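You operate a simulated robot arm through the tools that you are given. There is no shell and no other tool. Be economical: measure what you need, move in short steps, check, and stop when the job is done.

You run a simulated robot arm. Do the job below in one go: nothing can be reset, and whatever is moved stays where it is left.

## Task
Plate both jellies: left on the red plate, right on the white.
Fine: They come from the jelly press: raise each with its lever and lower both moulds again.

The check looks at the end state, three seconds after you hand in, the way a careful person would. Anything else that was tipped, shoved, dropped, spilled or broken makes it a failure.

## Robot
A 6-joint arm with a two-finger parallel gripper, fixed in place. Base frame: the origin is at the foot of the arm, x ahead of it, y to its left, z up; the work surface is at about z = 800. Lengths are in mm, angles in rad, forces in N, time in s.
With the tool pointing down near the work surface it reaches from about 240 to 640 mm from the base axis. Its first joint turns from -1.152 to 1.152 rad. Payload 2.7 kg.
The TCP is the grasp point between the finger pads, 23 mm short of the fingertips. In the tool frame z runs along the fingers and y along their closing line. The gripper opens to 94 mm. The fingers are 38 mm wide and 10 mm thick; the gripper's body (54 by 96 mm) begins 39 mm behind the TCP.
Orientation is that of the tool frame in the base frame, as a unit quaternion [x, y, z, w]. With the fingers straight down and closing along the base's y, the tool's x points along the base's -x, its y along +y and its z along -z.

## Interface
- The arm moves only by the tool move_arm. Its argument "motion" is one flat list of numbers, 7 for each row, row after row: the shift along the tool's x, y, z in units of 20 mm (1.0 is 20 mm), then the turn, a rotation vector about the tool's x, y, z in units of 6 degrees (1.0 is 6 degrees), then the opening, from 0 (shut) to 1 (fully open). In form: [x, y, z, ax, ay, az, claw, x, y, z, ax, ay, az, claw, ...]. A call has 1 to 8 rows; each row shifts and turns the commanded pose from where the row before left it, along the tool's axes as they then stand. A call with a number of a shift or a turn outside -1 to 1 is refused whole. Rows are played at 5 a second. More than 50 mm and 0.15 rad between two rows, or a gripper value outside its range, and nothing of the call is played. Where a pose cannot be reached the arm comes as near as it can. A force on the tool above 40 N (or 10 N above the force at the start of the call, whichever is more), or a blocked arm, ends the call early, and 0.2 s more pass. Each finger travels about 45 mm/s and halts on what it meets, pressing with about 42 N; the grip force reading is that of the motor and also rises with nothing between the fingers. The clock runs only during rows and for 0.2 s after the last one: add rows that do not move to give the fingers time. It gives the time, the measured TCP pose, the force on the tool (base axes), the opening and the grip force at its end, in the units of the frame above (readings bear some noise), with the torque about the TCP (base axes, N m) and any sound that the robot's microphone picked up.
- Cameras (640 x 400 px; columns grow to the right, rows downward): "scene" is fixed at [63.6, -420, 1411.8]; the picture's right is [0.89, -0.46, 0.00], its down [-0.23, -0.44, -0.87] and it looks along [0.40, 0.77, -0.50] (base axes); focal length 328 px, centre (320, 200). "wrist" rides on the gripper at [86, 16, -74] in the tool frame; the picture's right is [-0.18, 0.98, 0.00], its down [-0.58, -0.11, -0.81] and it looks along [-0.79, -0.15, 0.59] (tool axes); focal length 243 px, centre (320, 200).
- get_image(camera): a new picture of that camera. It takes no simulated time.
- point_at(camera, pixels): for up to 12 pixels [column, row] of the newest picture of that camera ("zoom" is the newest enlarged one), the place [x, y, z] in the base frame of the surface seen there, good to about 2 mm. It takes no simulated time.
- enlarge(camera, box): a new picture of the part [left, top, right, bottom] of that camera's present view, enlarged. It takes no simulated time.
- job_done(): hands the job in; it is judged then, once.

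Keep the steps short. Do not move on a guess: measure, check each grasp and each placing, and mend mistakes. In all there are 80 turns and 38 pictures (those below and enlarged ones count). Leave the gripper open and the arm clear of the work at the hand-in unless told otherwise, and finish with a single line.

The tools are called after "Call:" by a JSON object that holds its "op" and its "data". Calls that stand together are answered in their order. move_arm: Moves the arm, as the interface text tells. Its arguments: {"type":"object","properties":{"motion":{"type":"array","items":{"type":"number"}}},"required":["motion"]} The other tools are called the same way: get_image (camera) takes a picture; point_at (camera, pixels) gives the place of the surface under pixels of a picture; enlarge (camera, box) takes an enlarged picture of a part of a camera's view; job_done () hands the job in.

At the start:

```text
t: 0.0
ee_pos: [408.1, 102.6, 1227.9]
orientation: [0.0, 1.0, 0.0, 0.001]
ft_force: [-0.2, -0.3, -0.3]
torque: [0.02, 0.0, -0.01]
finger_gap: 93.8
grip_force: 0.1
```

scene: 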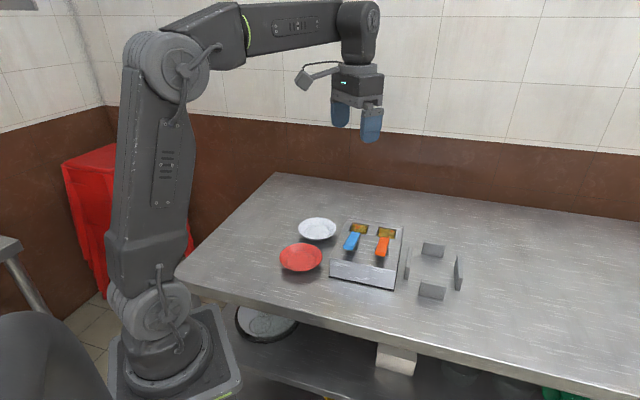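
wrist: 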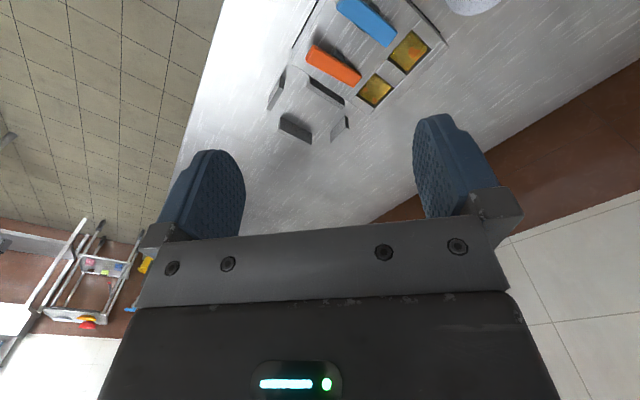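

I see the press with a blue and an orange lever, the two plates beside it, and four grey stops on the right. I'll enlarge that area first.

Call:
{"op": "enlarge", "data": {"camera": "scene", "box": [270, 200, 480, 310]}}

Call:
{"op": "enlarge", "data": {"camera": "wrist", "box": [240, 0, 520, 150]}}

```text
3.05 times, centred on (375, 255) of scene
```

zoom: 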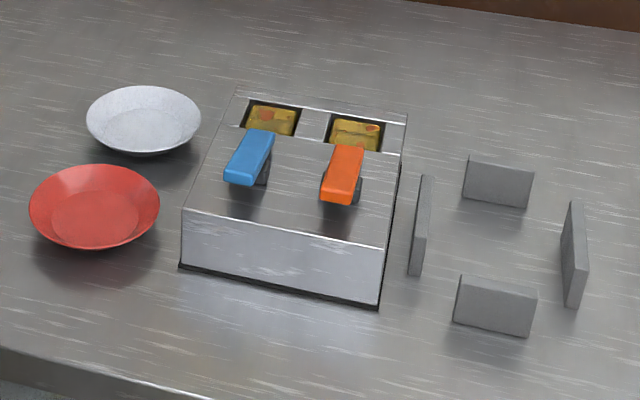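

```text
2.29 times, centred on (380, 75) of wrist
```

zoom: 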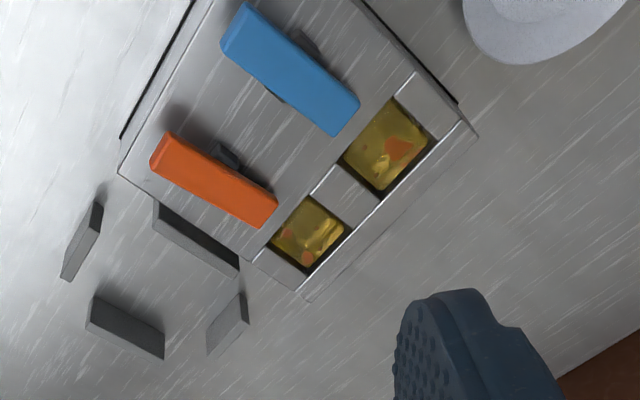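

I'll measure the levers, wells and press in the wrist zoom.

Call:
{"op": "point_at", "data": {"camera": "zoom", "pixels": [[228, 40], [345, 122], [163, 145], [265, 210], [388, 148], [308, 235], [345, 185], [462, 125], [305, 292], [120, 172], [300, 180], [397, 148]]}}

Call:
{"op": "point_at", "data": {"camera": "scene", "pixels": [[300, 260], [317, 231], [280, 258], [322, 257], [302, 245], [300, 271], [299, 230], [336, 229], [317, 219], [317, 241], [364, 275], [345, 240]]}}

Call:
{"op": "enlarge", "data": {"camera": "scene", "box": [325, 215, 415, 295]}}

```text
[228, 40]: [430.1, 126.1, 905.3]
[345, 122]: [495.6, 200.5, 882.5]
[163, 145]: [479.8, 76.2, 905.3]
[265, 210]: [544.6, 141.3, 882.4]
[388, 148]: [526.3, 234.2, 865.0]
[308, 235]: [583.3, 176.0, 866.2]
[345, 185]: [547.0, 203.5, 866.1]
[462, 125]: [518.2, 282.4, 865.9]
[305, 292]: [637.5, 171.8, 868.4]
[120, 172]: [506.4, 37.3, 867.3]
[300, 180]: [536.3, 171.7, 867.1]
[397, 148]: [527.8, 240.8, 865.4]
```

```text
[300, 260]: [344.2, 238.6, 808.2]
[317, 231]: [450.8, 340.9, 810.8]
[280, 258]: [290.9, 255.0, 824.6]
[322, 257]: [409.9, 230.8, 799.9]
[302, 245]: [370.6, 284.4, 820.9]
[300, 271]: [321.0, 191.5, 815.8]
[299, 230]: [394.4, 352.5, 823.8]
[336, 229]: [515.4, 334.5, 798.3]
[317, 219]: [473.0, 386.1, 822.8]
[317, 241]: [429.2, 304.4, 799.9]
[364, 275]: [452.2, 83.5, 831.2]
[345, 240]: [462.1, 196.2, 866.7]
```

```text
5.00 times, centred on (370, 255) of scene
```

zoom: 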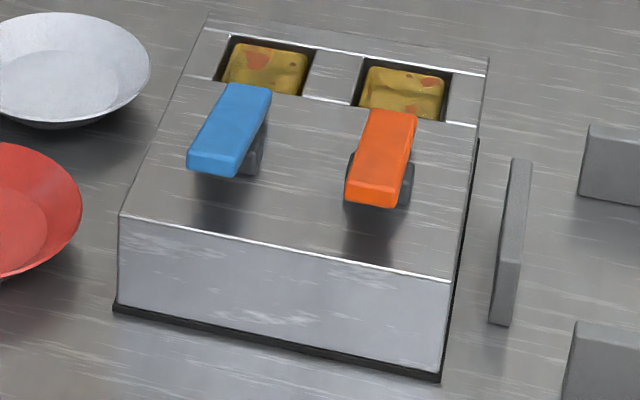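

Lever front ends are high (z≈905) and rear ends low (z≈882). The wells sit behind them. I'll measure the lever and well corners more finely, using insets to avoid the edges.

Call:
{"op": "point_at", "data": {"camera": "zoom", "pixels": [[194, 150], [233, 160], [232, 90], [266, 94], [352, 181], [392, 190], [374, 115], [411, 119], [255, 160], [404, 195], [243, 60], [300, 68]]}}

Call:
{"op": "point_at", "data": {"camera": "zoom", "pixels": [[380, 78], [438, 90], [372, 102], [435, 112], [240, 48], [303, 60], [228, 78], [290, 90], [335, 75], [465, 95], [205, 55], [420, 65]]}}

```text
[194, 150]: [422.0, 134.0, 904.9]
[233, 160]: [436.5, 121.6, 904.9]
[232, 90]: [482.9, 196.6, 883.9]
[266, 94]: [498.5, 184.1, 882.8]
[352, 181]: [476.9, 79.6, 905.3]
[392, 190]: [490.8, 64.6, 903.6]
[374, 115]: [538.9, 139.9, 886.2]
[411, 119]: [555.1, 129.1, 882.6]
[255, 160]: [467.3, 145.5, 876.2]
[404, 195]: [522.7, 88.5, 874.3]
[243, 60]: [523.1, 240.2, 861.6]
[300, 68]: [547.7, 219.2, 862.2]
```

```text
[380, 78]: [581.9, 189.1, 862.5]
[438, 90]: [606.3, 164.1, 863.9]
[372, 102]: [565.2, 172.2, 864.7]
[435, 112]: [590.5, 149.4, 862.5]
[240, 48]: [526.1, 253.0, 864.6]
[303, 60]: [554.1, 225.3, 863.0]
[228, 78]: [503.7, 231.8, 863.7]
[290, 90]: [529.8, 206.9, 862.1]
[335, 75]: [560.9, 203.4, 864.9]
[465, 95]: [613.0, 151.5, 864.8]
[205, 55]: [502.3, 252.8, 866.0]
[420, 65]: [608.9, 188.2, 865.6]
```

Left (blue) lever: front centre (429,128,905), rear (491,190,883), running at 45°. The left jelly is centred near (528,230). The front end has the travel, so I'll press there. I'll shut the gripper, yaw 45° and start down over the blue lever's front end.

Call:
{"op": "move_arm", "data": {"motion": [-1, 1, 0, 0, 0, 0, 0, 0, 0.2, 0.5, 0, 0, -1, 0, 0, 0, 1, 0, 0, -1, 0, 0, 0, 1, 0, 0, -1, 0, 0, 0, 1, 0, 0, -1, 0, 0, 0, 1, 0, 0, -1, 0, 0, 0, 1, 0, 0, -1, 0, 0, 0, 1, 0, 0, -1, 0]}}

Call:
{"op": "move_arm", "data": {"motion": [0, 0, 1, 0, 0, -0.5, 0, 0, 0, 1, 0, 0, 0, 0, 0, 0, 1, 0, 0, 0, 0, 0, 0, 1, 0, 0, 0, 0, 0, 0, 1, 0, 0, 0, 0, 0, 0, 1, 0, 0, 0, 0, 0, 0, 0, 0, 0, 0, 0]}}

Call:
{"op": "get_image", "data": {"camera": "wrist"}}

```text
t: 1.8
ee_pos: [427.9, 124.4, 1100.9]
orientation: [-0.359, 0.933, 0.001, -0.001]
ft_force: [0.3, 0.2, 0.1]
torque: [-0.04, 0.04, -0.01]
finger_gap: 0.0
grip_force: 42.0
```

```text
t: 3.4
ee_pos: [426.9, 126.6, 978.9]
orientation: [-0.383, 0.924, 0.0, 0.0]
ft_force: [-0.6, 0.2, -0.5]
torque: [0.0, -0.01, 0.02]
finger_gap: 0.0
grip_force: 42.7
```

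```text
32 pictures are left
```

wrist: 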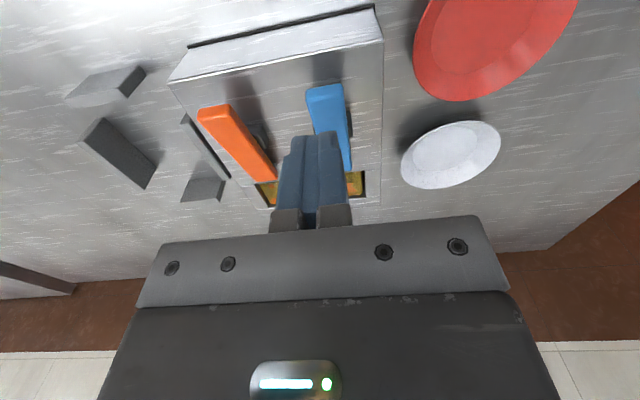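

The tip is at z≈956, about 50 mm above the lever's front end. I'll go down to just above it, then press in small steps.

Call:
{"op": "move_arm", "data": {"motion": [0, 0, 1, 0, 0, 0, 0, 0, 0, 1, 0, 0, 0, 0, 0, 0, 0.4, 0, 0, 0, 0, 0, 0, 0.2, 0, 0, 0, 0, 0, 0, 0.2, 0, 0, 0, 0, 0, 0, 0.2, 0, 0, 0, 0]}}

Call:
{"op": "enlarge", "data": {"camera": "scene", "box": [325, 200, 425, 290]}}

```text
t: 4.8
ee_pos: [427.9, 125.9, 918.5]
orientation: [-0.382, 0.924, -0.001, 0.0]
ft_force: [-2.0, -2.3, 2.1]
torque: [-0.05, 0.01, -0.04]
finger_gap: 0.0
grip_force: 42.3
```

```text
4.44 times, centred on (375, 245) of scene
```

zoom: 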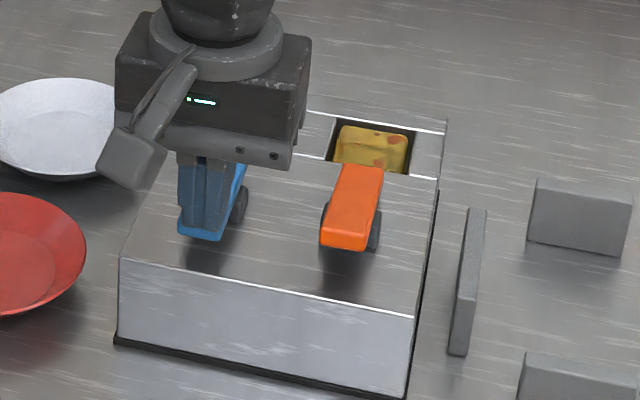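

The lever yields at about 2–3 N and the tip is at z≈895. I'll keep pressing in small steps.

Call:
{"op": "move_arm", "data": {"motion": [0, 0, 0.15, 0, 0, 0, 0, 0, 0, 0.15, 0, 0, 0, 0, 0, 0, 0.15, 0, 0, 0, 0, 0, 0, 0.1, 0, 0, 0, 0]}}

Call:
{"op": "enlarge", "data": {"camera": "scene", "box": [325, 200, 425, 290]}}

```text
t: 5.8
ee_pos: [427.7, 126.2, 910.0]
orientation: [-0.382, 0.924, -0.001, 0.001]
ft_force: [-11.3, -0.8, 29.7]
torque: [0.42, -0.08, -0.1]
finger_gap: 0.1
grip_force: 42.3
```

```text
4.44 times, centred on (375, 245) of scene
```

zoom: 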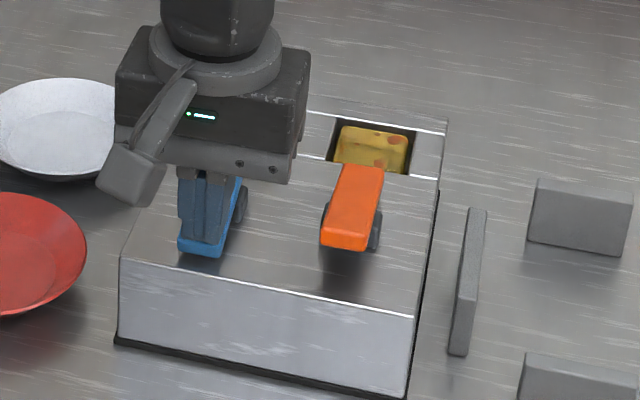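

The force rose to 30 N, so the lever is on its stop. I'll lift off and see whether it stays down.

Call:
{"op": "move_arm", "data": {"motion": [0, 0, -0.3, 0, 0, 0, 0, 0, 0, -0.7, 0, 0, 0, 0, 0, 0, -1, 0, 0, 0, 0, 0, 0, -1, 0, 0, 0, 0, 0, 0, -1, 0, 0, 0, 0, 0, 0, -1, 0, 0, 0, 0]}}

Call:
{"op": "get_image", "data": {"camera": "wrist"}}

Call:
{"op": "enlarge", "data": {"camera": "scene", "box": [325, 200, 425, 290]}}

```text
t: 7.2
ee_pos: [425.8, 123.9, 1007.6]
orientation: [-0.383, 0.924, 0.0, 0.0]
ft_force: [-1.0, 0.0, 0.4]
torque: [0.0, 0.01, 0.01]
finger_gap: 0.2
grip_force: 42.0
```

```text
29 pictures are left
```

wrist: 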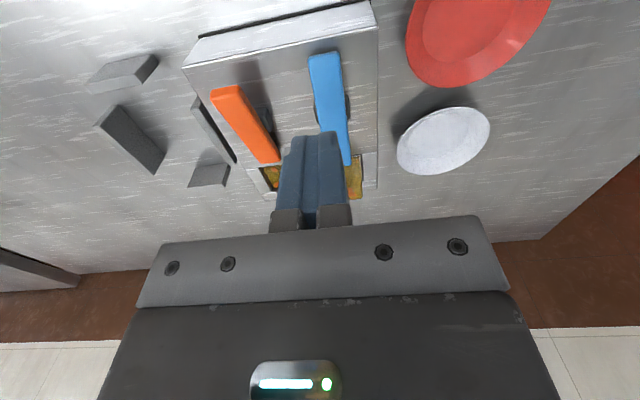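

```text
4.44 times, centred on (375, 245) of scene
```

zoom: 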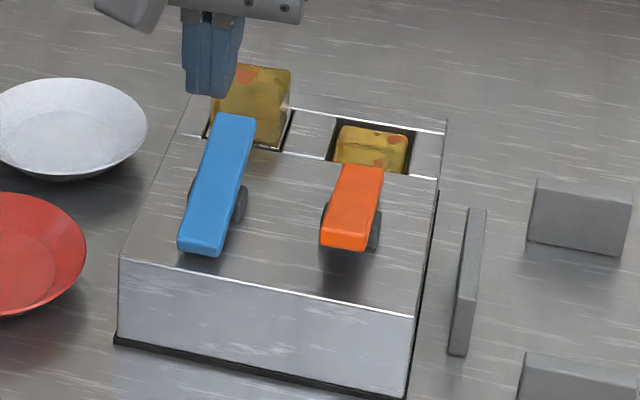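

The lever holds and the left jelly stands up out of its well. I'll measure the jelly's faces in this zoom.

Call:
{"op": "point_at", "data": {"camera": "zoom", "pixels": [[240, 72], [285, 75], [245, 84], [280, 88], [262, 76], [250, 110], [275, 115], [276, 138], [282, 120], [289, 90], [250, 122], [218, 118]]}}

Call:
{"op": "point_at", "data": {"camera": "wrist", "pixels": [[356, 158], [356, 175], [349, 175], [361, 160], [358, 195], [366, 190]]}}

```text
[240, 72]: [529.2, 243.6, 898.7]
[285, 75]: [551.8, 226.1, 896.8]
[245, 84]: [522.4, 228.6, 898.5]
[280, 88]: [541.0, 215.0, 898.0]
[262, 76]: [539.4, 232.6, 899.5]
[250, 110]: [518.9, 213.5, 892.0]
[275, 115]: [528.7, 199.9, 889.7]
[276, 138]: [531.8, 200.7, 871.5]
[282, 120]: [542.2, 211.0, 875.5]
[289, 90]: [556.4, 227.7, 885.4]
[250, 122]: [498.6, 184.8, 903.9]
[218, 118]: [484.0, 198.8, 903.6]
```

```text
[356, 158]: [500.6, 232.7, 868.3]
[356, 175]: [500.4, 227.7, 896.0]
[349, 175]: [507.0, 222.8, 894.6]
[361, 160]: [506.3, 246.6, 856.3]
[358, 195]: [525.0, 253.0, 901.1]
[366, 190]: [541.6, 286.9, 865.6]
```

The jelly spans about 44 mm across and 40 mm deep, with its top at z≈899. Its centre is (528.6, 229.5). I'll open, move over it at height and check.

Call:
{"op": "move_arm", "data": {"motion": [-1, 0.1, 0, 0, 0, 0, 1, -1, 0, 0, 0, 0, 0, 1, -1, 0, 0, 0, 0, 0, 1, -1, 0, 0, 0, 0, 0, 1, -1, 0, 0, 0, 0, 0, 1, -1, 0, 0, 0, 0, 0, 1, -1, 0, 0, 0, 0, 0, 1, -0.37, 0, 0, 0, 0, 0, 1]}}

Call:
{"op": "move_arm", "data": {"motion": [0, 0, 1, 0, 0, 0, 1, 0, 0, 1, 0, 0, 0, 1, 0, 0, 1, 0, 0, 0, 1, 0, 0, 0, 0, 0, 0, 1]}}

Call:
{"op": "get_image", "data": {"camera": "wrist"}}

```text
t: 9.0
ee_pos: [529.8, 231.9, 1007.6]
orientation: [-0.382, 0.924, 0.0, -0.001]
ft_force: [-0.5, 0.6, 0.2]
torque: [0.0, 0.0, -0.01]
finger_gap: 93.8
grip_force: 0.1
```

```text
t: 10.0
ee_pos: [529.3, 232.7, 947.1]
orientation: [-0.383, 0.924, 0.0, 0.0]
ft_force: [0.5, -0.8, -0.6]
torque: [0.02, -0.01, -0.04]
finger_gap: 93.8
grip_force: 0.1
```

```text
27 pictures are left
```

wrist: 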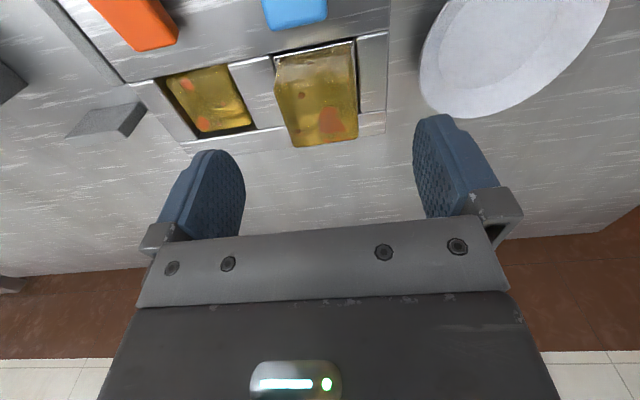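

The jelly is centred between the fingers. I'll measure its top corners and side edges here.

Call:
{"op": "point_at", "data": {"camera": "wrist", "pixels": [[294, 142], [353, 136], [280, 90], [352, 80], [278, 62], [348, 48], [320, 110], [320, 60], [322, 144], [282, 56], [200, 95], [240, 112]]}}

```text
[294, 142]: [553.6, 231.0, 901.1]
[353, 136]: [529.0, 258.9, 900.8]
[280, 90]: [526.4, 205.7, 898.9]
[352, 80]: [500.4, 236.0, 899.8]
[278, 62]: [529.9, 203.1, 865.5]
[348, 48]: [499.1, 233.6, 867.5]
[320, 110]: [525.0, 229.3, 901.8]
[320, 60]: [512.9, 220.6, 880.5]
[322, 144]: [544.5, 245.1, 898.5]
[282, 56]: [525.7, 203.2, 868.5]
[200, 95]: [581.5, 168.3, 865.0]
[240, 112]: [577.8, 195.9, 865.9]
```

The jelly centre is u≈210, d≈537 along the press axes, and the TCP is at u=209.7, d=538.8, so it is aligned. I'll descend 54 mm.

Call:
{"op": "move_arm", "data": {"motion": [0.05, 0, 1, 0, 0, 0, 1, 0, 0, 1, 0, 0, 0, 1, 0, 0, 0.4, 0, 0, 0, 1, 0, 0, 0.25, 0, 0, 0, 1, 0, 0, 0, 0, 0, 0, 1]}}

Call:
{"op": "move_arm", "data": {"motion": [0, 0, 0, 0, 0, 0, 0.5, 0, 0, 0, 0, 0, 0, 0.5, 0, 0, 0, 0, 0, 0, 0.42, 0, 0, 0, 0, 0, 0, 0.42, 0, 0, 0, 0, 0, 0, 0.42]}}

```text
t: 11.2
ee_pos: [529.5, 230.0, 894.3]
orientation: [-0.382, 0.924, 0.0, 0.0]
ft_force: [0.6, 0.0, 0.4]
torque: [0.0, 0.01, 0.06]
finger_gap: 94.1
grip_force: 0.2
```

```text
t: 12.4
ee_pos: [528.5, 230.7, 893.5]
orientation: [-0.384, 0.924, 0.0, 0.0]
ft_force: [0.0, 1.0, 0.6]
torque: [0.0, 0.0, -0.02]
finger_gap: 43.6
grip_force: 42.2
```

The fingers closed on the jelly at a 43.6 mm gap. I'll lift gently by 60 mm and look.

Call:
{"op": "move_arm", "data": {"motion": [0, 0, -0.25, 0, 0, 0, 0.42, 0, 0, -0.5, 0, 0, 0, 0.42, 0, 0, -0.75, 0, 0, 0, 0.42, 0, 0, -0.75, 0, 0, 0, 0.42, 0, 0, -0.75, 0, 0, 0, 0.42]}}

Call:
{"op": "get_image", "data": {"camera": "scene"}}

Call:
{"op": "get_image", "data": {"camera": "wrist"}}

```text
t: 13.6
ee_pos: [527.9, 231.7, 954.7]
orientation: [-0.382, 0.924, 0.0, 0.0]
ft_force: [0.3, 0.9, -0.1]
torque: [-0.01, -0.01, -0.03]
finger_gap: 43.9
grip_force: 42.0
```

```text
26 pictures are left
```

scene: 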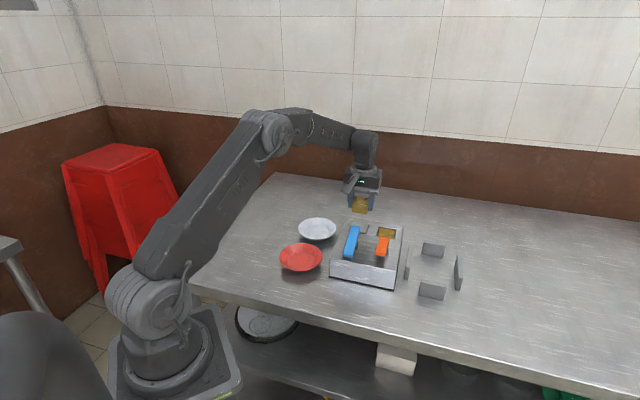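

```text
25 pictures are left
```

wrist: 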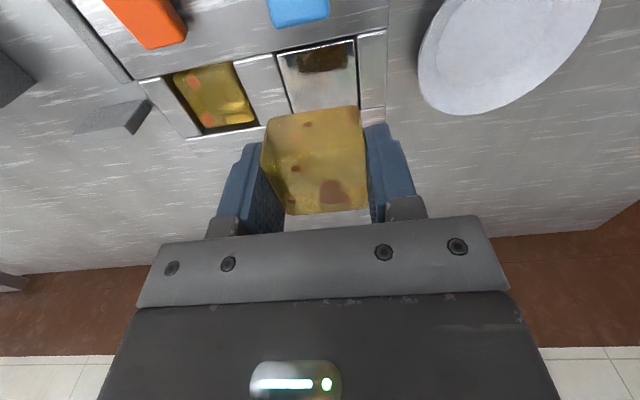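

The jelly is held. I'll measure its bottom edge, the mould floor and the plates.

Call:
{"op": "point_at", "data": {"camera": "wrist", "pixels": [[275, 122], [315, 113], [355, 111], [290, 185], [305, 90], [340, 90]]}}

Call:
{"op": "enlarge", "data": {"camera": "scene", "box": [270, 205, 350, 285]}}

```text
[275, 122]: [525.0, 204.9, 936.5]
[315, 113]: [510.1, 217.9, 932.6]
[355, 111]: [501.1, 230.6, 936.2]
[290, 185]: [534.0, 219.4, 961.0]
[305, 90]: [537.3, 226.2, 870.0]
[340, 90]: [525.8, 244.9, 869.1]
```

```text
5.00 times, centred on (310, 245) of scene
```

zoom: 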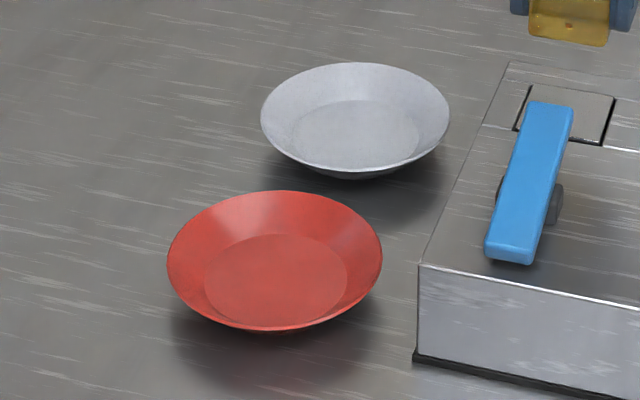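

Call:
{"op": "point_at", "data": {"camera": "zoom", "pixels": [[276, 278], [206, 278], [346, 278], [276, 236], [276, 322], [172, 258], [376, 258], [275, 194], [240, 255], [315, 300], [310, 250], [230, 300]]}}

Call:
{"op": "point_at", "data": {"camera": "zoom", "pixels": [[355, 135], [294, 135], [416, 135], [355, 102], [355, 165], [266, 115], [444, 115], [355, 66], [325, 120], [390, 155], [385, 115], [315, 150]]}}

```text
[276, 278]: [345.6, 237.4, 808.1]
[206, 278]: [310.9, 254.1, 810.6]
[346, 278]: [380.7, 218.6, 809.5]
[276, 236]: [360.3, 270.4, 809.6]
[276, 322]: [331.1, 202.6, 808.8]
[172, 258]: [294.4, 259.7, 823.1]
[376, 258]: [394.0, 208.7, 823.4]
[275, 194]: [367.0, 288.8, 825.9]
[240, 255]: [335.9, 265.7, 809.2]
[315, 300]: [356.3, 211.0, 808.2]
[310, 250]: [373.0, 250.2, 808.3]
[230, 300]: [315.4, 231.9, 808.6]
```

```text
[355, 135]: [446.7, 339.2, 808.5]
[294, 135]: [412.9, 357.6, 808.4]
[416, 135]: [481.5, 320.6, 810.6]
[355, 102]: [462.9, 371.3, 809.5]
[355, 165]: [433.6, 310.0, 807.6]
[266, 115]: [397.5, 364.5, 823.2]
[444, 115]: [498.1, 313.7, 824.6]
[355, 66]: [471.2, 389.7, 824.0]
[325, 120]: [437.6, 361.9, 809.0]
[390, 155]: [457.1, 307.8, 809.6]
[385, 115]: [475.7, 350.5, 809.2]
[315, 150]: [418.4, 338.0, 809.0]
```

Red plate: centre (345.7, 236.5), floor z≈808.5, floor radius ≈38, rim radius ≈57. White plate: centre ≈ (447.5, 340). The jelly's bottom is 24 mm below the TCP. I'll carry it over the red plate at height.

Call:
{"op": "move_arm", "data": {"motion": [0, 0.6, -0.5, 0, 0, 0, 0.42, 0.8, 0.8, 0, 0, 0, 0, 0.42, 0.9, 0.9, 0, 0, 0, 0, 0.42, 0.9, 0.9, 0, 0, 0, 0, 0.42, 0.9, 0.9, 0, 0, 0, 0, 0.42, 0.9, 0.9, 0, 0, 0, 0, 0.42, 0.9, 0.8, 0, 0, 0, 0, 0.42, 0.98, 0.8, 0, 0, 0, 0, 0.42]}}

Call:
{"op": "move_arm", "data": {"motion": [0, 0, 1, 0, 0, 0, 0.42, 0, 0, 1, 0, 0, 0, 0.42, 0, 0, 1, 0, 0, 0, 0.42, 0, 0, 0, 0, 0, 0, 0.42]}}

Call:
{"op": "enlarge", "data": {"camera": "scene", "box": [260, 190, 360, 290]}}

```text
t: 15.4
ee_pos: [347.3, 235.8, 963.8]
orientation: [-0.383, 0.924, 0.0, 0.001]
ft_force: [0.1, 0.1, -1.1]
torque: [0.0, 0.0, -0.02]
finger_gap: 43.7
grip_force: 41.7
```

```text
t: 16.4
ee_pos: [347.3, 237.3, 903.7]
orientation: [-0.382, 0.924, -0.001, 0.0]
ft_force: [-0.8, -0.1, -0.9]
torque: [-0.03, -0.02, -0.05]
finger_gap: 43.8
grip_force: 41.8
```

```text
4.00 times, centred on (310, 240) of scene
```

zoom: 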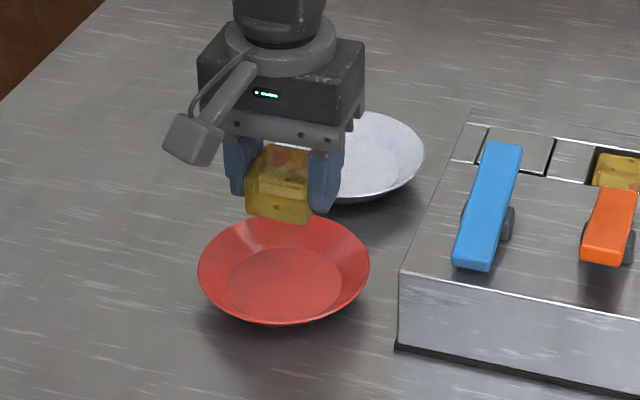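

Over the plate, the jelly's base is about 70 mm above the floor. I'll go down to about 4 mm above, then use small steps and watch the force.

Call:
{"op": "move_arm", "data": {"motion": [0.07, 0, 1, 0, 0, 0, 0.42, 0, 0, 1, 0, 0, 0, 0.42, 0, 0, 1, 0, 0, 0, 0.42, 0, 0, 0.3, 0, 0, 0, 0.42, 0, 0, 0, 0, 0, 0, 0.42]}}

Call:
{"op": "move_arm", "data": {"motion": [0, 0, 0.1, 0, 0, 0, 0.42, 0, 0, 0.05, 0, 0, 0, 0.42, 0, 0, 0.05, 0, 0, 0, 0.42, 0, 0, 0, 0, 0, 0, 0.42]}}

```text
t: 17.6
ee_pos: [346.3, 233.8, 837.0]
orientation: [-0.383, 0.924, 0.0, 0.0]
ft_force: [0.1, -0.7, 0.0]
torque: [0.01, -0.03, -0.03]
finger_gap: 43.7
grip_force: 41.7
```

```text
t: 18.5
ee_pos: [347.1, 233.6, 837.1]
orientation: [-0.384, 0.923, 0.001, 0.002]
ft_force: [-3.2, -1.2, 10.8]
torque: [-0.25, -0.06, -0.07]
finger_gap: 43.8
grip_force: 42.0
stopped in row 4: the force on the tool passed its limit at 41 N (the readings are from after the stop); the commanded pose is now the measured one
```

It met the floor at TCP z=837, about 4 mm sooner than I expected. I'll look before releasing.

Call:
{"op": "enlarge", "data": {"camera": "scene", "box": [270, 220, 340, 280]}}

Call:
{"op": "get_image", "data": {"camera": "wrist"}}

```text
6.67 times, centred on (305, 250) of scene
```

zoom: 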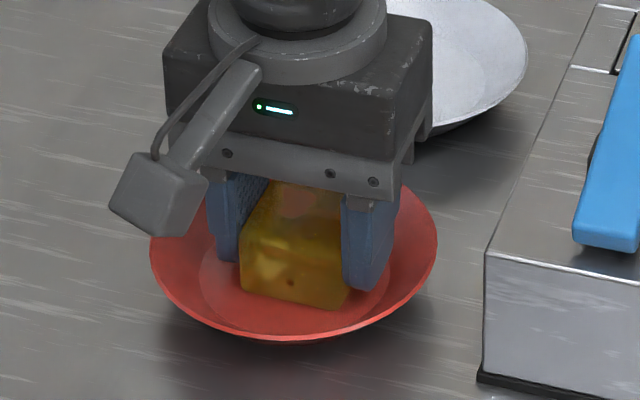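

```text
21 pictures are left
```

wrist: 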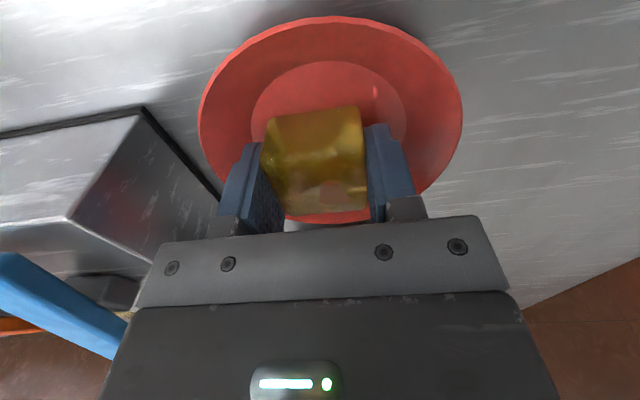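

The jelly sits flat on the plate floor. I'll open a little to a 51 mm gap, go straight up, and open further only once clear of the rim.

Call:
{"op": "move_arm", "data": {"motion": [0, 0, -0.05, 0, 0, 0, 0.42, 0, 0, 0, 0, 0, 0, 0.54, 0, 0, 0, 0, 0, 0, 0.54, 0, 0, 0, 0, 0, 0, 0.54]}}

Call:
{"op": "move_arm", "data": {"motion": [0, 0, -0.3, 0, 0, 0, 0.54, 0, 0, -0.5, 0, 0, 0, 0.6, 0, 0, -0.75, 0, 0, 0, 0.7, 0, 0, -1, 0, 0, 0, 0.7, 0, 0, -1, 0, 0, 0, 0.7, 0, 0, -1, 0, 0, 0, 0.7, 0, 0, -1, 0, 0, 0, 0.7, 0, 0, -1, 0, 0, 0, 0.7]}}

Call:
{"op": "enlarge", "data": {"camera": "scene", "box": [260, 200, 420, 290]}}

```text
t: 19.5
ee_pos: [347.2, 233.7, 836.6]
orientation: [-0.384, 0.923, 0.0, 0.001]
ft_force: [0.7, 0.0, 0.7]
torque: [0.02, 0.02, -0.03]
finger_gap: 51.0
grip_force: 0.1
```

```text
t: 21.3
ee_pos: [346.6, 235.3, 966.8]
orientation: [-0.383, 0.924, 0.001, 0.001]
ft_force: [-0.9, -0.4, -0.4]
torque: [-0.02, 0.0, 0.0]
finger_gap: 65.6
grip_force: 0.0
```

```text
4.00 times, centred on (340, 245) of scene
```

zoom: 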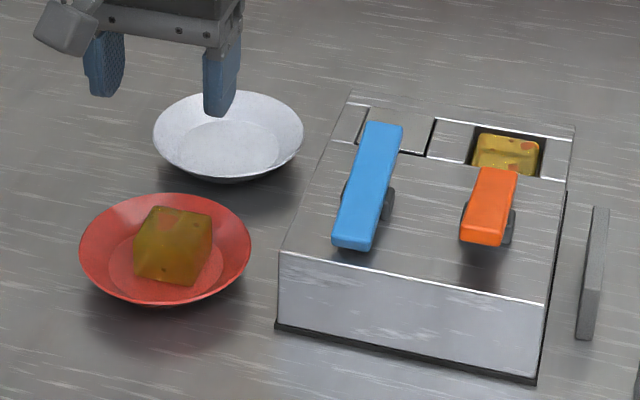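

The left jelly is on the red plate. Next is the orange lever: I'll shut the gripper and move over its front end (u=291, d=392), staying high.

Call:
{"op": "move_arm", "data": {"motion": [0.2, -0.5, -1, 0, 0, 0, 0, 0.2, -1, 0, 0, 0, 0, 0, 0.2, -1, 0, 0, 0, 0, 0, 0.2, -1, 0, 0, 0, 0, 0, 0.17, -1, 0, 0, 0, 0, 0, 0, -1, 0, 0, 0, 0, 0, 0, -1, 0, 0, 0, 0, 0, 0, -1, 0, 0, 0, 0, 0]}}

Call:
{"op": "move_arm", "data": {"motion": [0, -1, 0, 0, 0, 0, 0, 0, -1, 0, 0, 0, 0, 0, 0, -1, 0, 0, 0, 0, 0, 0, -0.1, 0.5, 0, 0, 0, 0, 0, 0, 1, 0, 0, 0, 0, 0, 0, 0.7, 0, 0, 0, 0, 0, 0, 0, 0, 0, 0, 0]}}

Call:
{"op": "enlarge", "data": {"camera": "scene", "box": [325, 200, 425, 290]}}

```text
t: 23.1
ee_pos: [440.9, 116.0, 986.4]
orientation: [-0.383, 0.924, 0.0, 0.002]
ft_force: [0.5, -0.6, 0.7]
torque: [0.0, 0.02, 0.0]
finger_gap: 0.1
grip_force: 42.2
```

```text
t: 24.7
ee_pos: [482.0, 73.3, 944.0]
orientation: [-0.384, 0.924, 0.0, 0.001]
ft_force: [0.0, 0.2, -0.6]
torque: [-0.02, -0.02, 0.01]
finger_gap: 0.1
grip_force: 42.3
```

```text
4.44 times, centred on (375, 245) of scene
```

zoom: 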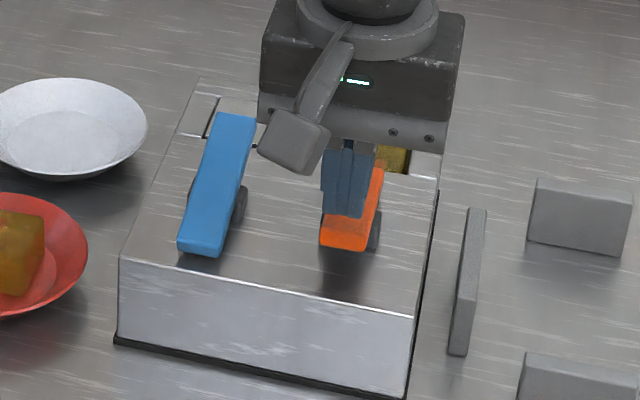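

Aligned over the orange lever (u=289, d=392.6). I'll press to TCP ≈ 910, as with the first one.

Call:
{"op": "move_arm", "data": {"motion": [0, 0, 0.5, 0, 0, 0, 0, 0, 0, 0.25, 0, 0, 0, 0, 0, 0, 0.25, 0, 0, 0, 0, 0, 0, 0.2, 0, 0, 0, 0, 0, 0, 0.2, 0, 0, 0, 0, 0, 0, 0.15, 0, 0, 0, 0, 0, 0, 0.15, 0, 0, 0, 0]}}

```text
t: 26.3
ee_pos: [484.3, 71.1, 910.5]
orientation: [-0.383, 0.924, 0.0, 0.003]
ft_force: [-3.0, -1.2, 8.3]
torque: [0.1, -0.03, -0.07]
finger_gap: 0.1
grip_force: 41.9
```

Force 8 N and near the stop. I'll press 2 mm more, then lift and look.

Call:
{"op": "move_arm", "data": {"motion": [0, 0, 0.08, 0, 0, 0, 0, 0, 0, 0, 0, 0, 0, 0]}}

Call:
{"op": "move_arm", "data": {"motion": [0, 0, -0.3, 0, 0, 0, 0, 0, 0, -0.7, 0, 0, 0, 0, 0, 0, -1, 0, 0, 0, 0, 0, 0, -1, 0, 0, 0, 0, 0, 0, -1, 0, 0, 0, 0, 0, 0, -1, 0, 0, 0, 0]}}

Call:
{"op": "enlarge", "data": {"camera": "scene", "box": [325, 200, 425, 290]}}

```text
t: 26.9
ee_pos: [483.0, 70.6, 910.2]
orientation: [-0.383, 0.924, 0.0, 0.004]
ft_force: [-10.4, -0.1, 27.7]
torque: [0.38, -0.05, -0.15]
finger_gap: 0.0
grip_force: 42.4
```

```text
t: 28.3
ee_pos: [484.3, 69.2, 1009.2]
orientation: [-0.383, 0.924, 0.001, 0.001]
ft_force: [-0.2, -0.2, 0.1]
torque: [-0.02, 0.01, -0.02]
finger_gap: 0.0
grip_force: 41.8
```

```text
4.44 times, centred on (375, 245) of scene
```

zoom: 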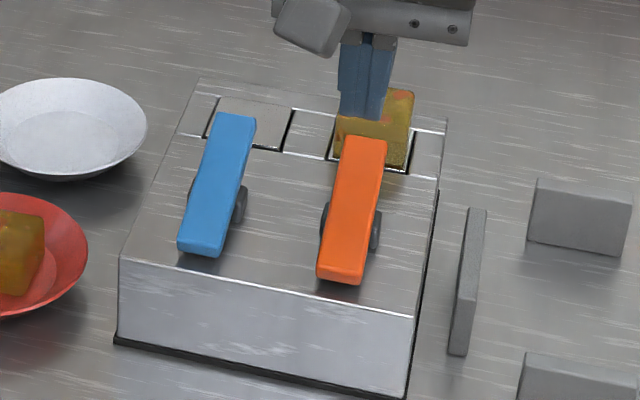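

The right jelly is up. I'll open and move above it along the press axis (about +146 mm), then go down 60 mm and measure.

Call:
{"op": "move_arm", "data": {"motion": [-1, 0, 0, 0, 0, 0, 1, -1, 0, 0, 0, 0, 0, 1, -1, 0, 0, 0, 0, 0, 1, -1, 0, 0, 0, 0, 0, 1, -1, 0, 0, 0, 0, 0, 1, -1, 0, 0, 0, 0, 0, 1, -1, 0, 0, 0, 0, 0, 1, -0.28, 0, 0, 0, 0, 0, 1]}}

Call:
{"op": "move_arm", "data": {"motion": [0, 0, 1, 0, 0, 0, 1, 0, 0, 1, 0, 0, 0, 1, 0, 0, 1, 0, 0, 0, 1, 0, 0, 0, 0, 0, 0, 1]}}

Call:
{"op": "get_image", "data": {"camera": "wrist"}}

```text
t: 30.1
ee_pos: [585.9, 175.3, 1010.5]
orientation: [-0.383, 0.924, 0.0, 0.002]
ft_force: [-0.1, -0.5, 0.0]
torque: [-0.01, 0.02, -0.01]
finger_gap: 93.9
grip_force: 0.1
```

```text
t: 31.1
ee_pos: [585.9, 176.3, 949.6]
orientation: [-0.383, 0.924, 0.001, 0.002]
ft_force: [-1.4, -0.1, 0.3]
torque: [0.05, 0.03, -0.01]
finger_gap: 93.9
grip_force: 0.0
```

```text
17 pictures are left
```

wrist: 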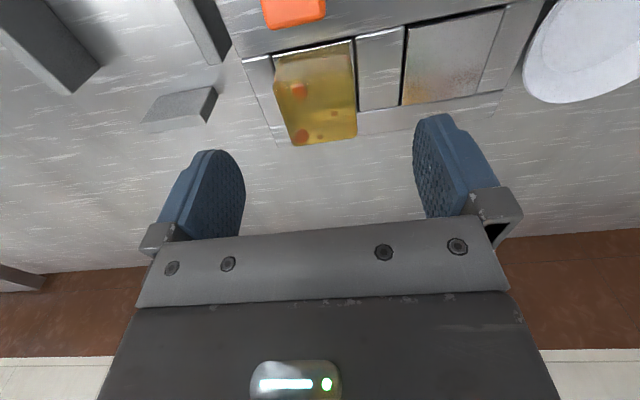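

The view matches the first grasp (jelly corners at (294,143) and (356,137)), so it is aligned. I'll descend to TCP≈893.5 and grip.

Call:
{"op": "move_arm", "data": {"motion": [0.05, 0, 1, 0, 0, 0, 1, 0, 0, 1, 0, 0, 0, 1, 0, 0, 0.5, 0, 0, 0, 1, 0, 0, 0.28, 0, 0, 0, 1, 0, 0, 0, 0, 0, 0, 1]}}

Call:
{"op": "move_arm", "data": {"motion": [0, 0, 0, 0, 0, 0, 0.5, 0, 0, 0, 0, 0, 0, 0.5, 0, 0, 0, 0, 0, 0, 0.42, 0, 0, 0, 0, 0, 0, 0.42, 0, 0, 0, 0, 0, 0, 0.42]}}

```text
t: 32.3
ee_pos: [586.7, 174.1, 893.1]
orientation: [-0.383, 0.924, 0.001, 0.002]
ft_force: [0.8, -0.7, 0.2]
torque: [0.05, 0.02, -0.01]
finger_gap: 94.2
grip_force: 0.0
```

```text
t: 33.5
ee_pos: [586.1, 173.6, 891.8]
orientation: [-0.383, 0.924, 0.001, 0.002]
ft_force: [0.5, 0.7, 0.3]
torque: [0.0, 0.0, 0.05]
finger_gap: 43.5
grip_force: 41.7
```

Gripped at 43.5 mm. I'll lift gently, check, then carry it toward the white plate.

Call:
{"op": "move_arm", "data": {"motion": [0, 0, -0.25, 0, 0, 0, 0.42, 0, 0, -0.5, 0, 0, 0, 0.42, 0, 0, -0.75, 0, 0, 0, 0.42, 0, 0, -0.75, 0, 0, 0, 0.42, 0, 0, -0.75, 0, 0, 0, 0.42, 0, 0, -0.75, 0, 0, 0, 0.42]}}

Call:
{"op": "enlarge", "data": {"camera": "scene", "box": [260, 170, 430, 290]}}

```text
t: 34.9
ee_pos: [585.1, 173.0, 967.7]
orientation: [-0.384, 0.923, 0.001, 0.001]
ft_force: [-0.2, -0.1, -1.1]
torque: [0.02, -0.01, -0.05]
finger_gap: 43.7
grip_force: 42.2
```

```text
3.33 times, centred on (345, 230) of scene
```

zoom: 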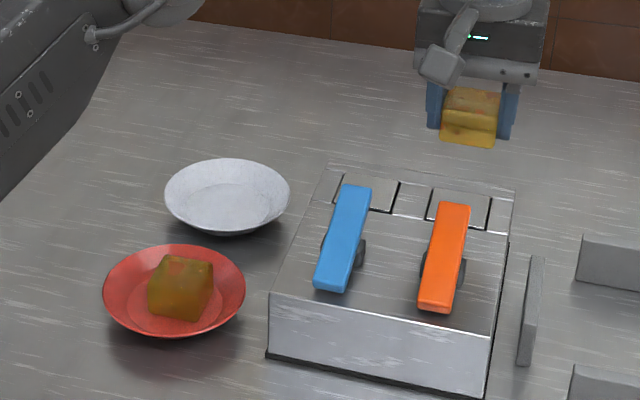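

Held well. I'll carry it to above the white plate.

Call:
{"op": "move_arm", "data": {"motion": [-0.1, 0.5, 0, 0, 0, 0, 0.42, -0.2, 1, 0, 0, 0, 0, 0.42, -0.2, 1, 0, 0, 0, 0, 0.42, -0.2, 1, 0, 0, 0, 0, 0.42, -0.2, 1, 0, 0, 0, 0, 0.42, -0.14, 1, 0, 0, 0, 0, 0.42, 0, 1, 0, 0, 0, 0, 0.42, 0, 1, 0, 0, 0, 0, 0.42]}}

Call:
{"op": "move_arm", "data": {"motion": [0, 1, 0, 0, 0, 0, 0.42, 0, 1, 0, 0, 0, 0, 0.42, 0, 0.8, 0, 0, 0, 0, 0.42, 0, 0.47, 0, 0, 0, 0, 0.42, 0, 0, 1, 0, 0, 0, 0.42, 0, 0, 1, 0, 0, 0, 0.42, 0, 0, 1, 0, 0, 0, 0.42, 0, 0, 0, 0, 0, 0, 0.42]}}

Call:
{"op": "get_image", "data": {"camera": "wrist"}}

```text
t: 36.7
ee_pos: [496.7, 295.5, 968.3]
orientation: [-0.383, 0.924, 0.001, 0.002]
ft_force: [0.9, 0.6, -0.5]
torque: [0.02, 0.04, 0.0]
finger_gap: 43.5
grip_force: 42.1
```

```text
t: 38.5
ee_pos: [445.0, 340.5, 909.5]
orientation: [-0.383, 0.924, 0.001, 0.001]
ft_force: [-0.1, 0.4, -1.0]
torque: [0.0, -0.02, -0.03]
finger_gap: 43.7
grip_force: 41.7
```

```text
15 pictures are left
```

wrist: 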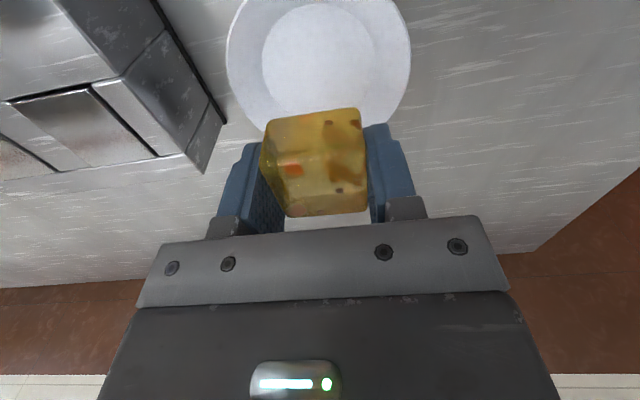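

I'll recheck the white plate's centre from here using the floor and rim edges.

Call:
{"op": "point_at", "data": {"camera": "wrist", "pixels": [[264, 68], [376, 65], [318, 8], [232, 60], [406, 55], [320, 60], [245, 20], [395, 12]]}}

```text
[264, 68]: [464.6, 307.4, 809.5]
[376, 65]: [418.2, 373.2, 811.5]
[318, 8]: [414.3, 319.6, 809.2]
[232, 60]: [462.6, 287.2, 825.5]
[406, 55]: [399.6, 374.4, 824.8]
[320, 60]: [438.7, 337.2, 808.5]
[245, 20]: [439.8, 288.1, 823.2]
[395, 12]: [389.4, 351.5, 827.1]
```

The fit gives a centre of about (446, 340) and the TCP is at (445, 340.5), so it is centred. I'll descend to TCP≈839, then in small steps.

Call:
{"op": "move_arm", "data": {"motion": [0, 0, 1, 0, 0, 0, 0.42, 0, 0, 1, 0, 0, 0, 0.42, 0, 0, 1, 0, 0, 0, 0.42, 0, 0, 0.5, 0, 0, 0, 0.42, 0, 0, 0, 0, 0, 0, 0.42]}}

Call:
{"op": "move_arm", "data": {"motion": [0, 0, 0.05, 0, 0, 0, 0.42, 0, 0, 0.05, 0, 0, 0, 0.42, 0, 0, 0, 0, 0, 0, 0.42]}}

```text
t: 39.7
ee_pos: [447.9, 339.8, 839.2]
orientation: [-0.383, 0.924, 0.001, 0.002]
ft_force: [-0.1, -0.4, -0.7]
torque: [-0.01, 0.0, 0.03]
finger_gap: 43.5
grip_force: 42.6
```

```text
t: 40.5
ee_pos: [449.0, 339.4, 835.8]
orientation: [-0.383, 0.924, 0.001, 0.002]
ft_force: [-1.0, 0.5, -0.2]
torque: [0.03, 0.04, 0.01]
finger_gap: 43.5
grip_force: 41.9
```

No contact yet at 835.8. I'll take one more small step.

Call:
{"op": "move_arm", "data": {"motion": [0, 0, 0.05, 0, 0, 0, 0.42, 0, 0, 0, 0, 0, 0, 0.42]}}

Call:
{"op": "enlarge", "data": {"camera": "scene", "box": [280, 195, 350, 255]}}

```text
t: 41.1
ee_pos: [448.7, 339.5, 834.4]
orientation: [-0.384, 0.924, 0.001, 0.002]
ft_force: [-0.9, 0.3, -0.1]
torque: [-0.01, -0.01, 0.01]
finger_gap: 43.8
grip_force: 42.0
```

```text
6.67 times, centred on (315, 225) of scene
```

zoom: 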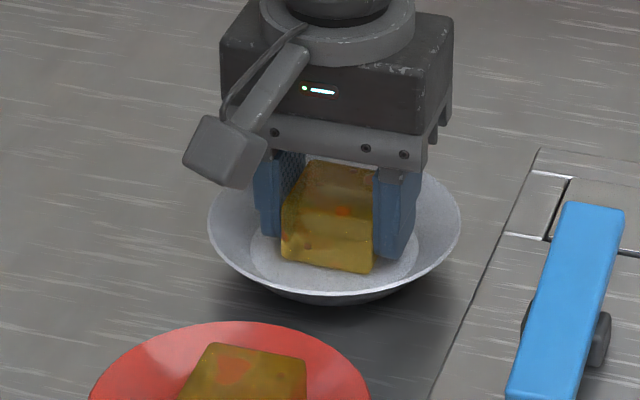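

Only a millimetre or two from the floor. I'll go on in 0.6–1 mm steps.

Call:
{"op": "move_arm", "data": {"motion": [0, 0, 0.05, 0, 0, 0, 0.42, 0, 0, 0, 0, 0, 0, 0.42]}}

```text
t: 41.7
ee_pos: [447.7, 341.6, 835.1]
orientation: [-0.384, 0.923, 0.001, 0.002]
ft_force: [0.3, -1.7, 4.1]
torque: [-0.15, -0.14, -0.06]
finger_gap: 43.6
grip_force: 41.7
```

Light contact at 4 N. I'll release to a 51 mm gap and go straight up.

Call:
{"op": "move_arm", "data": {"motion": [0, 0, 0, 0, 0, 0, 0.54, 0, 0, 0, 0, 0, 0, 0.54, 0, 0, 0, 0, 0, 0, 0.54]}}

Call:
{"op": "move_arm", "data": {"motion": [0, 0, -0.3, 0, 0, 0, 0.54, 0, 0, -0.5, 0, 0, 0, 0.6, 0, 0, -0.75, 0, 0, 0, 0.7, 0, 0, -1, 0, 0, 0, 0.7, 0, 0, -1, 0, 0, 0, 0.7, 0, 0, -1, 0, 0, 0, 0.7, 0, 0, -1, 0, 0, 0, 0.7, 0, 0, -1, 0, 0, 0, 0.7]}}

Call:
{"op": "enlarge", "data": {"camera": "scene", "box": [260, 200, 420, 290]}}

```text
t: 42.5
ee_pos: [448.7, 340.9, 833.6]
orientation: [-0.383, 0.924, 0.001, 0.001]
ft_force: [-0.2, -0.2, -0.4]
torque: [-0.03, 0.0, -0.02]
finger_gap: 50.5
grip_force: 0.1
```

```text
t: 44.3
ee_pos: [447.8, 341.0, 963.7]
orientation: [-0.384, 0.923, 0.001, 0.002]
ft_force: [1.0, -0.2, -0.8]
torque: [0.01, -0.01, 0.0]
finger_gap: 65.7
grip_force: 0.1
```

```text
4.00 times, centred on (340, 245) of scene
```

zoom: 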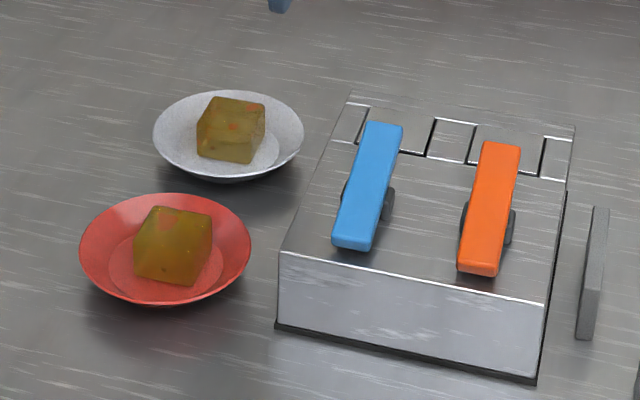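

Both jellies are plated. Next I'll lower the moulds by pressing the raised rear ends of the levers (d≈484), blue (u≈212) first.

Call:
{"op": "move_arm", "data": {"motion": [0.5, -0.83, -1, 0, 0, 0, 0, 0.55, -1, 0, 0, 0, 0, 0, 0.55, -1, 0, 0, 0, 0, 0, 0.55, -1, 0, 0, 0, 0, 0, 0.55, -1, 0, 0, 0, 0, 0, 0.55, -1, 0, 0, 0, 0, 0, 0.44, -1, 0, 0, 0, 0, 0, 0, 0, 0, 0, 0, 0, 0]}}

Call:
{"op": "move_arm", "data": {"motion": [0, 0, 1, 0, 0, 0, 0, 0, 0, 1, 0, 0, 0, 0, 0, 0, 0, 0, 0, 0, 0]}}

Call:
{"op": "enlarge", "data": {"camera": "scene", "box": [325, 200, 425, 290]}}

```text
t: 46.1
ee_pos: [490.2, 192.5, 984.2]
orientation: [-0.383, 0.924, 0.001, 0.002]
ft_force: [-0.5, 0.7, 0.0]
torque: [-0.01, 0.0, 0.02]
finger_gap: 0.0
grip_force: 42.4
```

```text
t: 46.9
ee_pos: [492.0, 191.4, 945.9]
orientation: [-0.384, 0.923, 0.001, 0.002]
ft_force: [0.5, 0.5, -0.3]
torque: [-0.01, -0.05, 0.03]
finger_gap: 0.0
grip_force: 41.9
```

```text
4.44 times, centred on (375, 245) of scene
```

zoom: 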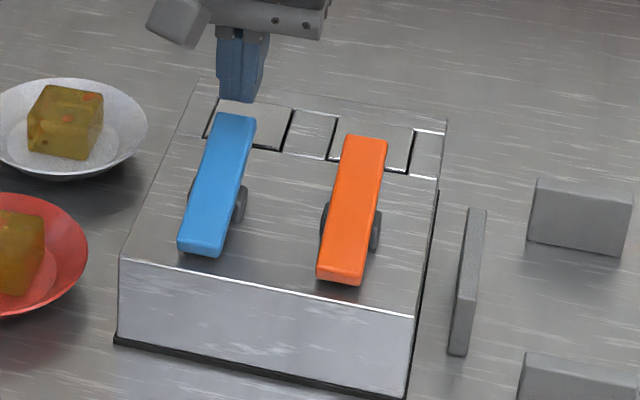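

At u=212.6, d=483, directly over the blue lever's rear end. I'll press down in small steps to TCP≈910.

Call:
{"op": "move_arm", "data": {"motion": [0, 0, 0.5, 0, 0, 0, 0, 0, 0, 0.3, 0, 0, 0, 0, 0, 0, 0.25, 0, 0, 0, 0, 0, 0, 0.2, 0, 0, 0, 0, 0, 0, 0.2, 0, 0, 0, 0, 0, 0, 0.15, 0, 0, 0, 0, 0, 0, 0.15, 0, 0, 0, 0]}}

```text
t: 48.5
ee_pos: [492.3, 193.2, 910.5]
orientation: [-0.384, 0.923, 0.0, 0.003]
ft_force: [-0.1, -2.0, 10.5]
torque: [-0.18, 0.14, -0.04]
finger_gap: 0.3
grip_force: 41.9
```

Nearly on the stop. I'll press 2 mm more, lift and look.

Call:
{"op": "move_arm", "data": {"motion": [0, 0, 0.08, 0, 0, 0, 0, 0, 0, 0, 0, 0, 0, 0]}}

Call:
{"op": "move_arm", "data": {"motion": [0, 0, -0.3, 0, 0, 0, 0, 0, 0, -0.7, 0, 0, 0, 0, 0, 0, -1, 0, 0, 0, 0, 0, 0, -1, 0, 0, 0, 0, 0, 0, -0.7, 0, 0, 0, 0]}}

Call:
{"op": "enlarge", "data": {"camera": "scene", "box": [325, 200, 425, 290]}}

```text
t: 49.1
ee_pos: [492.8, 192.2, 910.4]
orientation: [-0.384, 0.923, 0.001, 0.005]
ft_force: [-5.6, -0.7, 31.6]
torque: [-0.44, 0.58, -0.06]
finger_gap: 0.0
grip_force: 42.3
```

```text
t: 50.3
ee_pos: [493.3, 192.7, 982.7]
orientation: [-0.383, 0.924, 0.001, 0.002]
ft_force: [0.0, -0.8, 0.5]
torque: [0.04, 0.0, -0.02]
finger_gap: 0.1
grip_force: 42.1
```

```text
4.44 times, centred on (375, 245) of scene
```

zoom: 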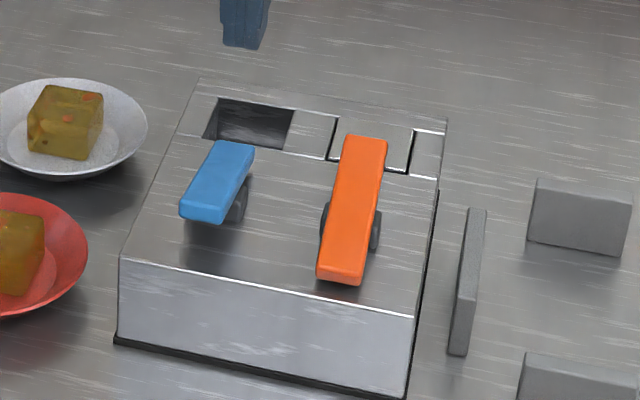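

The left mould is down. Next is the orange lever's rear end, +78 mm to the right.

Call:
{"op": "move_arm", "data": {"motion": [0.05, -1, 0, 0, 0, 0, 0, 0, -1, 0, 0, 0, 0, 0, 0, -1, 0, 0, 0, 0, 0, 0, -0.87, 0, 0, 0, 0, 0, 0, 0, 1, 0, 0, 0, 0, 0, 0, 1, 0, 0, 0, 0, 0, 0, 0, 0, 0, 0, 0]}}

Call:
{"op": "move_arm", "data": {"motion": [0, 0, 0.4, 0, 0, 0, 0, 0, 0, 0.3, 0, 0, 0, 0, 0, 0, 0.25, 0, 0, 0, 0, 0, 0, 0.2, 0, 0, 0, 0, 0, 0, 0.2, 0, 0, 0, 0, 0, 0, 0.15, 0, 0, 0, 0, 0, 0, 0.1, 0, 0, 0, 0]}}

```text
t: 51.9
ee_pos: [545.6, 133.4, 941.9]
orientation: [-0.383, 0.924, 0.001, 0.001]
ft_force: [-0.2, 0.3, -0.3]
torque: [0.01, 0.0, 0.01]
finger_gap: 0.0
grip_force: 41.7
```

```text
t: 53.5
ee_pos: [547.1, 136.4, 911.1]
orientation: [-0.383, 0.924, 0.0, 0.002]
ft_force: [-1.1, 0.3, 3.9]
torque: [-0.07, 0.07, 0.01]
finger_gap: 0.0
grip_force: 41.9
```

Last bit of travel, then lift and look.

Call:
{"op": "move_arm", "data": {"motion": [0, 0, 0.08, 0, 0, 0, 0, 0, 0, 0.05, 0, 0, 0, 0, 0, 0, 0, 0, 0, 0, 0]}}

Call:
{"op": "move_arm", "data": {"motion": [0, 0, -0.3, 0, 0, 0, 0, 0, 0, -0.7, 0, 0, 0, 0, 0, 0, -1, 0, 0, 0, 0, 0, 0, -1, 0, 0, 0, 0, 0, 0, -1, 0, 0, 0, 1, 0, 0, -1, 0, 0, 0, 1, 0, 0, -1, 0, 0, 0, 1, 0, 0, -1, 0, 0, 0, 1]}}

Call:
{"op": "enlarge", "data": {"camera": "scene", "box": [260, 200, 480, 320]}}

```text
t: 54.3
ee_pos: [547.5, 135.9, 910.9]
orientation: [-0.383, 0.924, 0.0, 0.004]
ft_force: [-6.4, -2.1, 31.0]
torque: [-0.42, 0.55, 0.04]
finger_gap: 0.0
grip_force: 42.2
```

```text
t: 56.1
ee_pos: [547.8, 137.5, 1047.6]
orientation: [-0.383, 0.924, 0.001, 0.002]
ft_force: [-0.5, -0.5, 0.3]
torque: [0.0, -0.01, 0.01]
finger_gap: 86.4
grip_force: 0.1
```

```text
2.91 times, centred on (370, 260) of scene
```

zoom: 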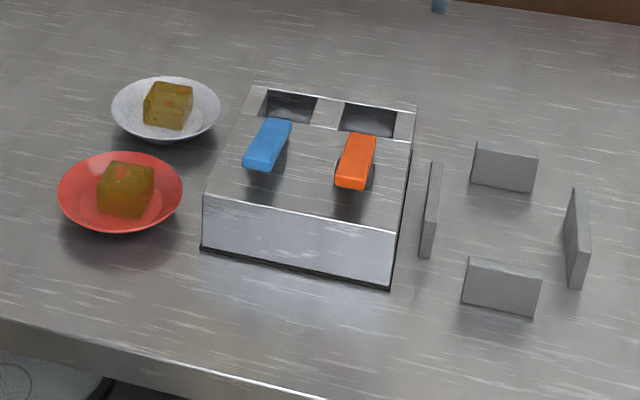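

Both moulds are down, each jelly sits on its plate, nothing else has moved, and the gripper is open and well clear. Handing in.

Call:
{"op": "job_done", "data": {}}

```text
The job is handed in.
```

The left jelly is on the red plate, the right one is on the white plate, and both moulds are lowered again.
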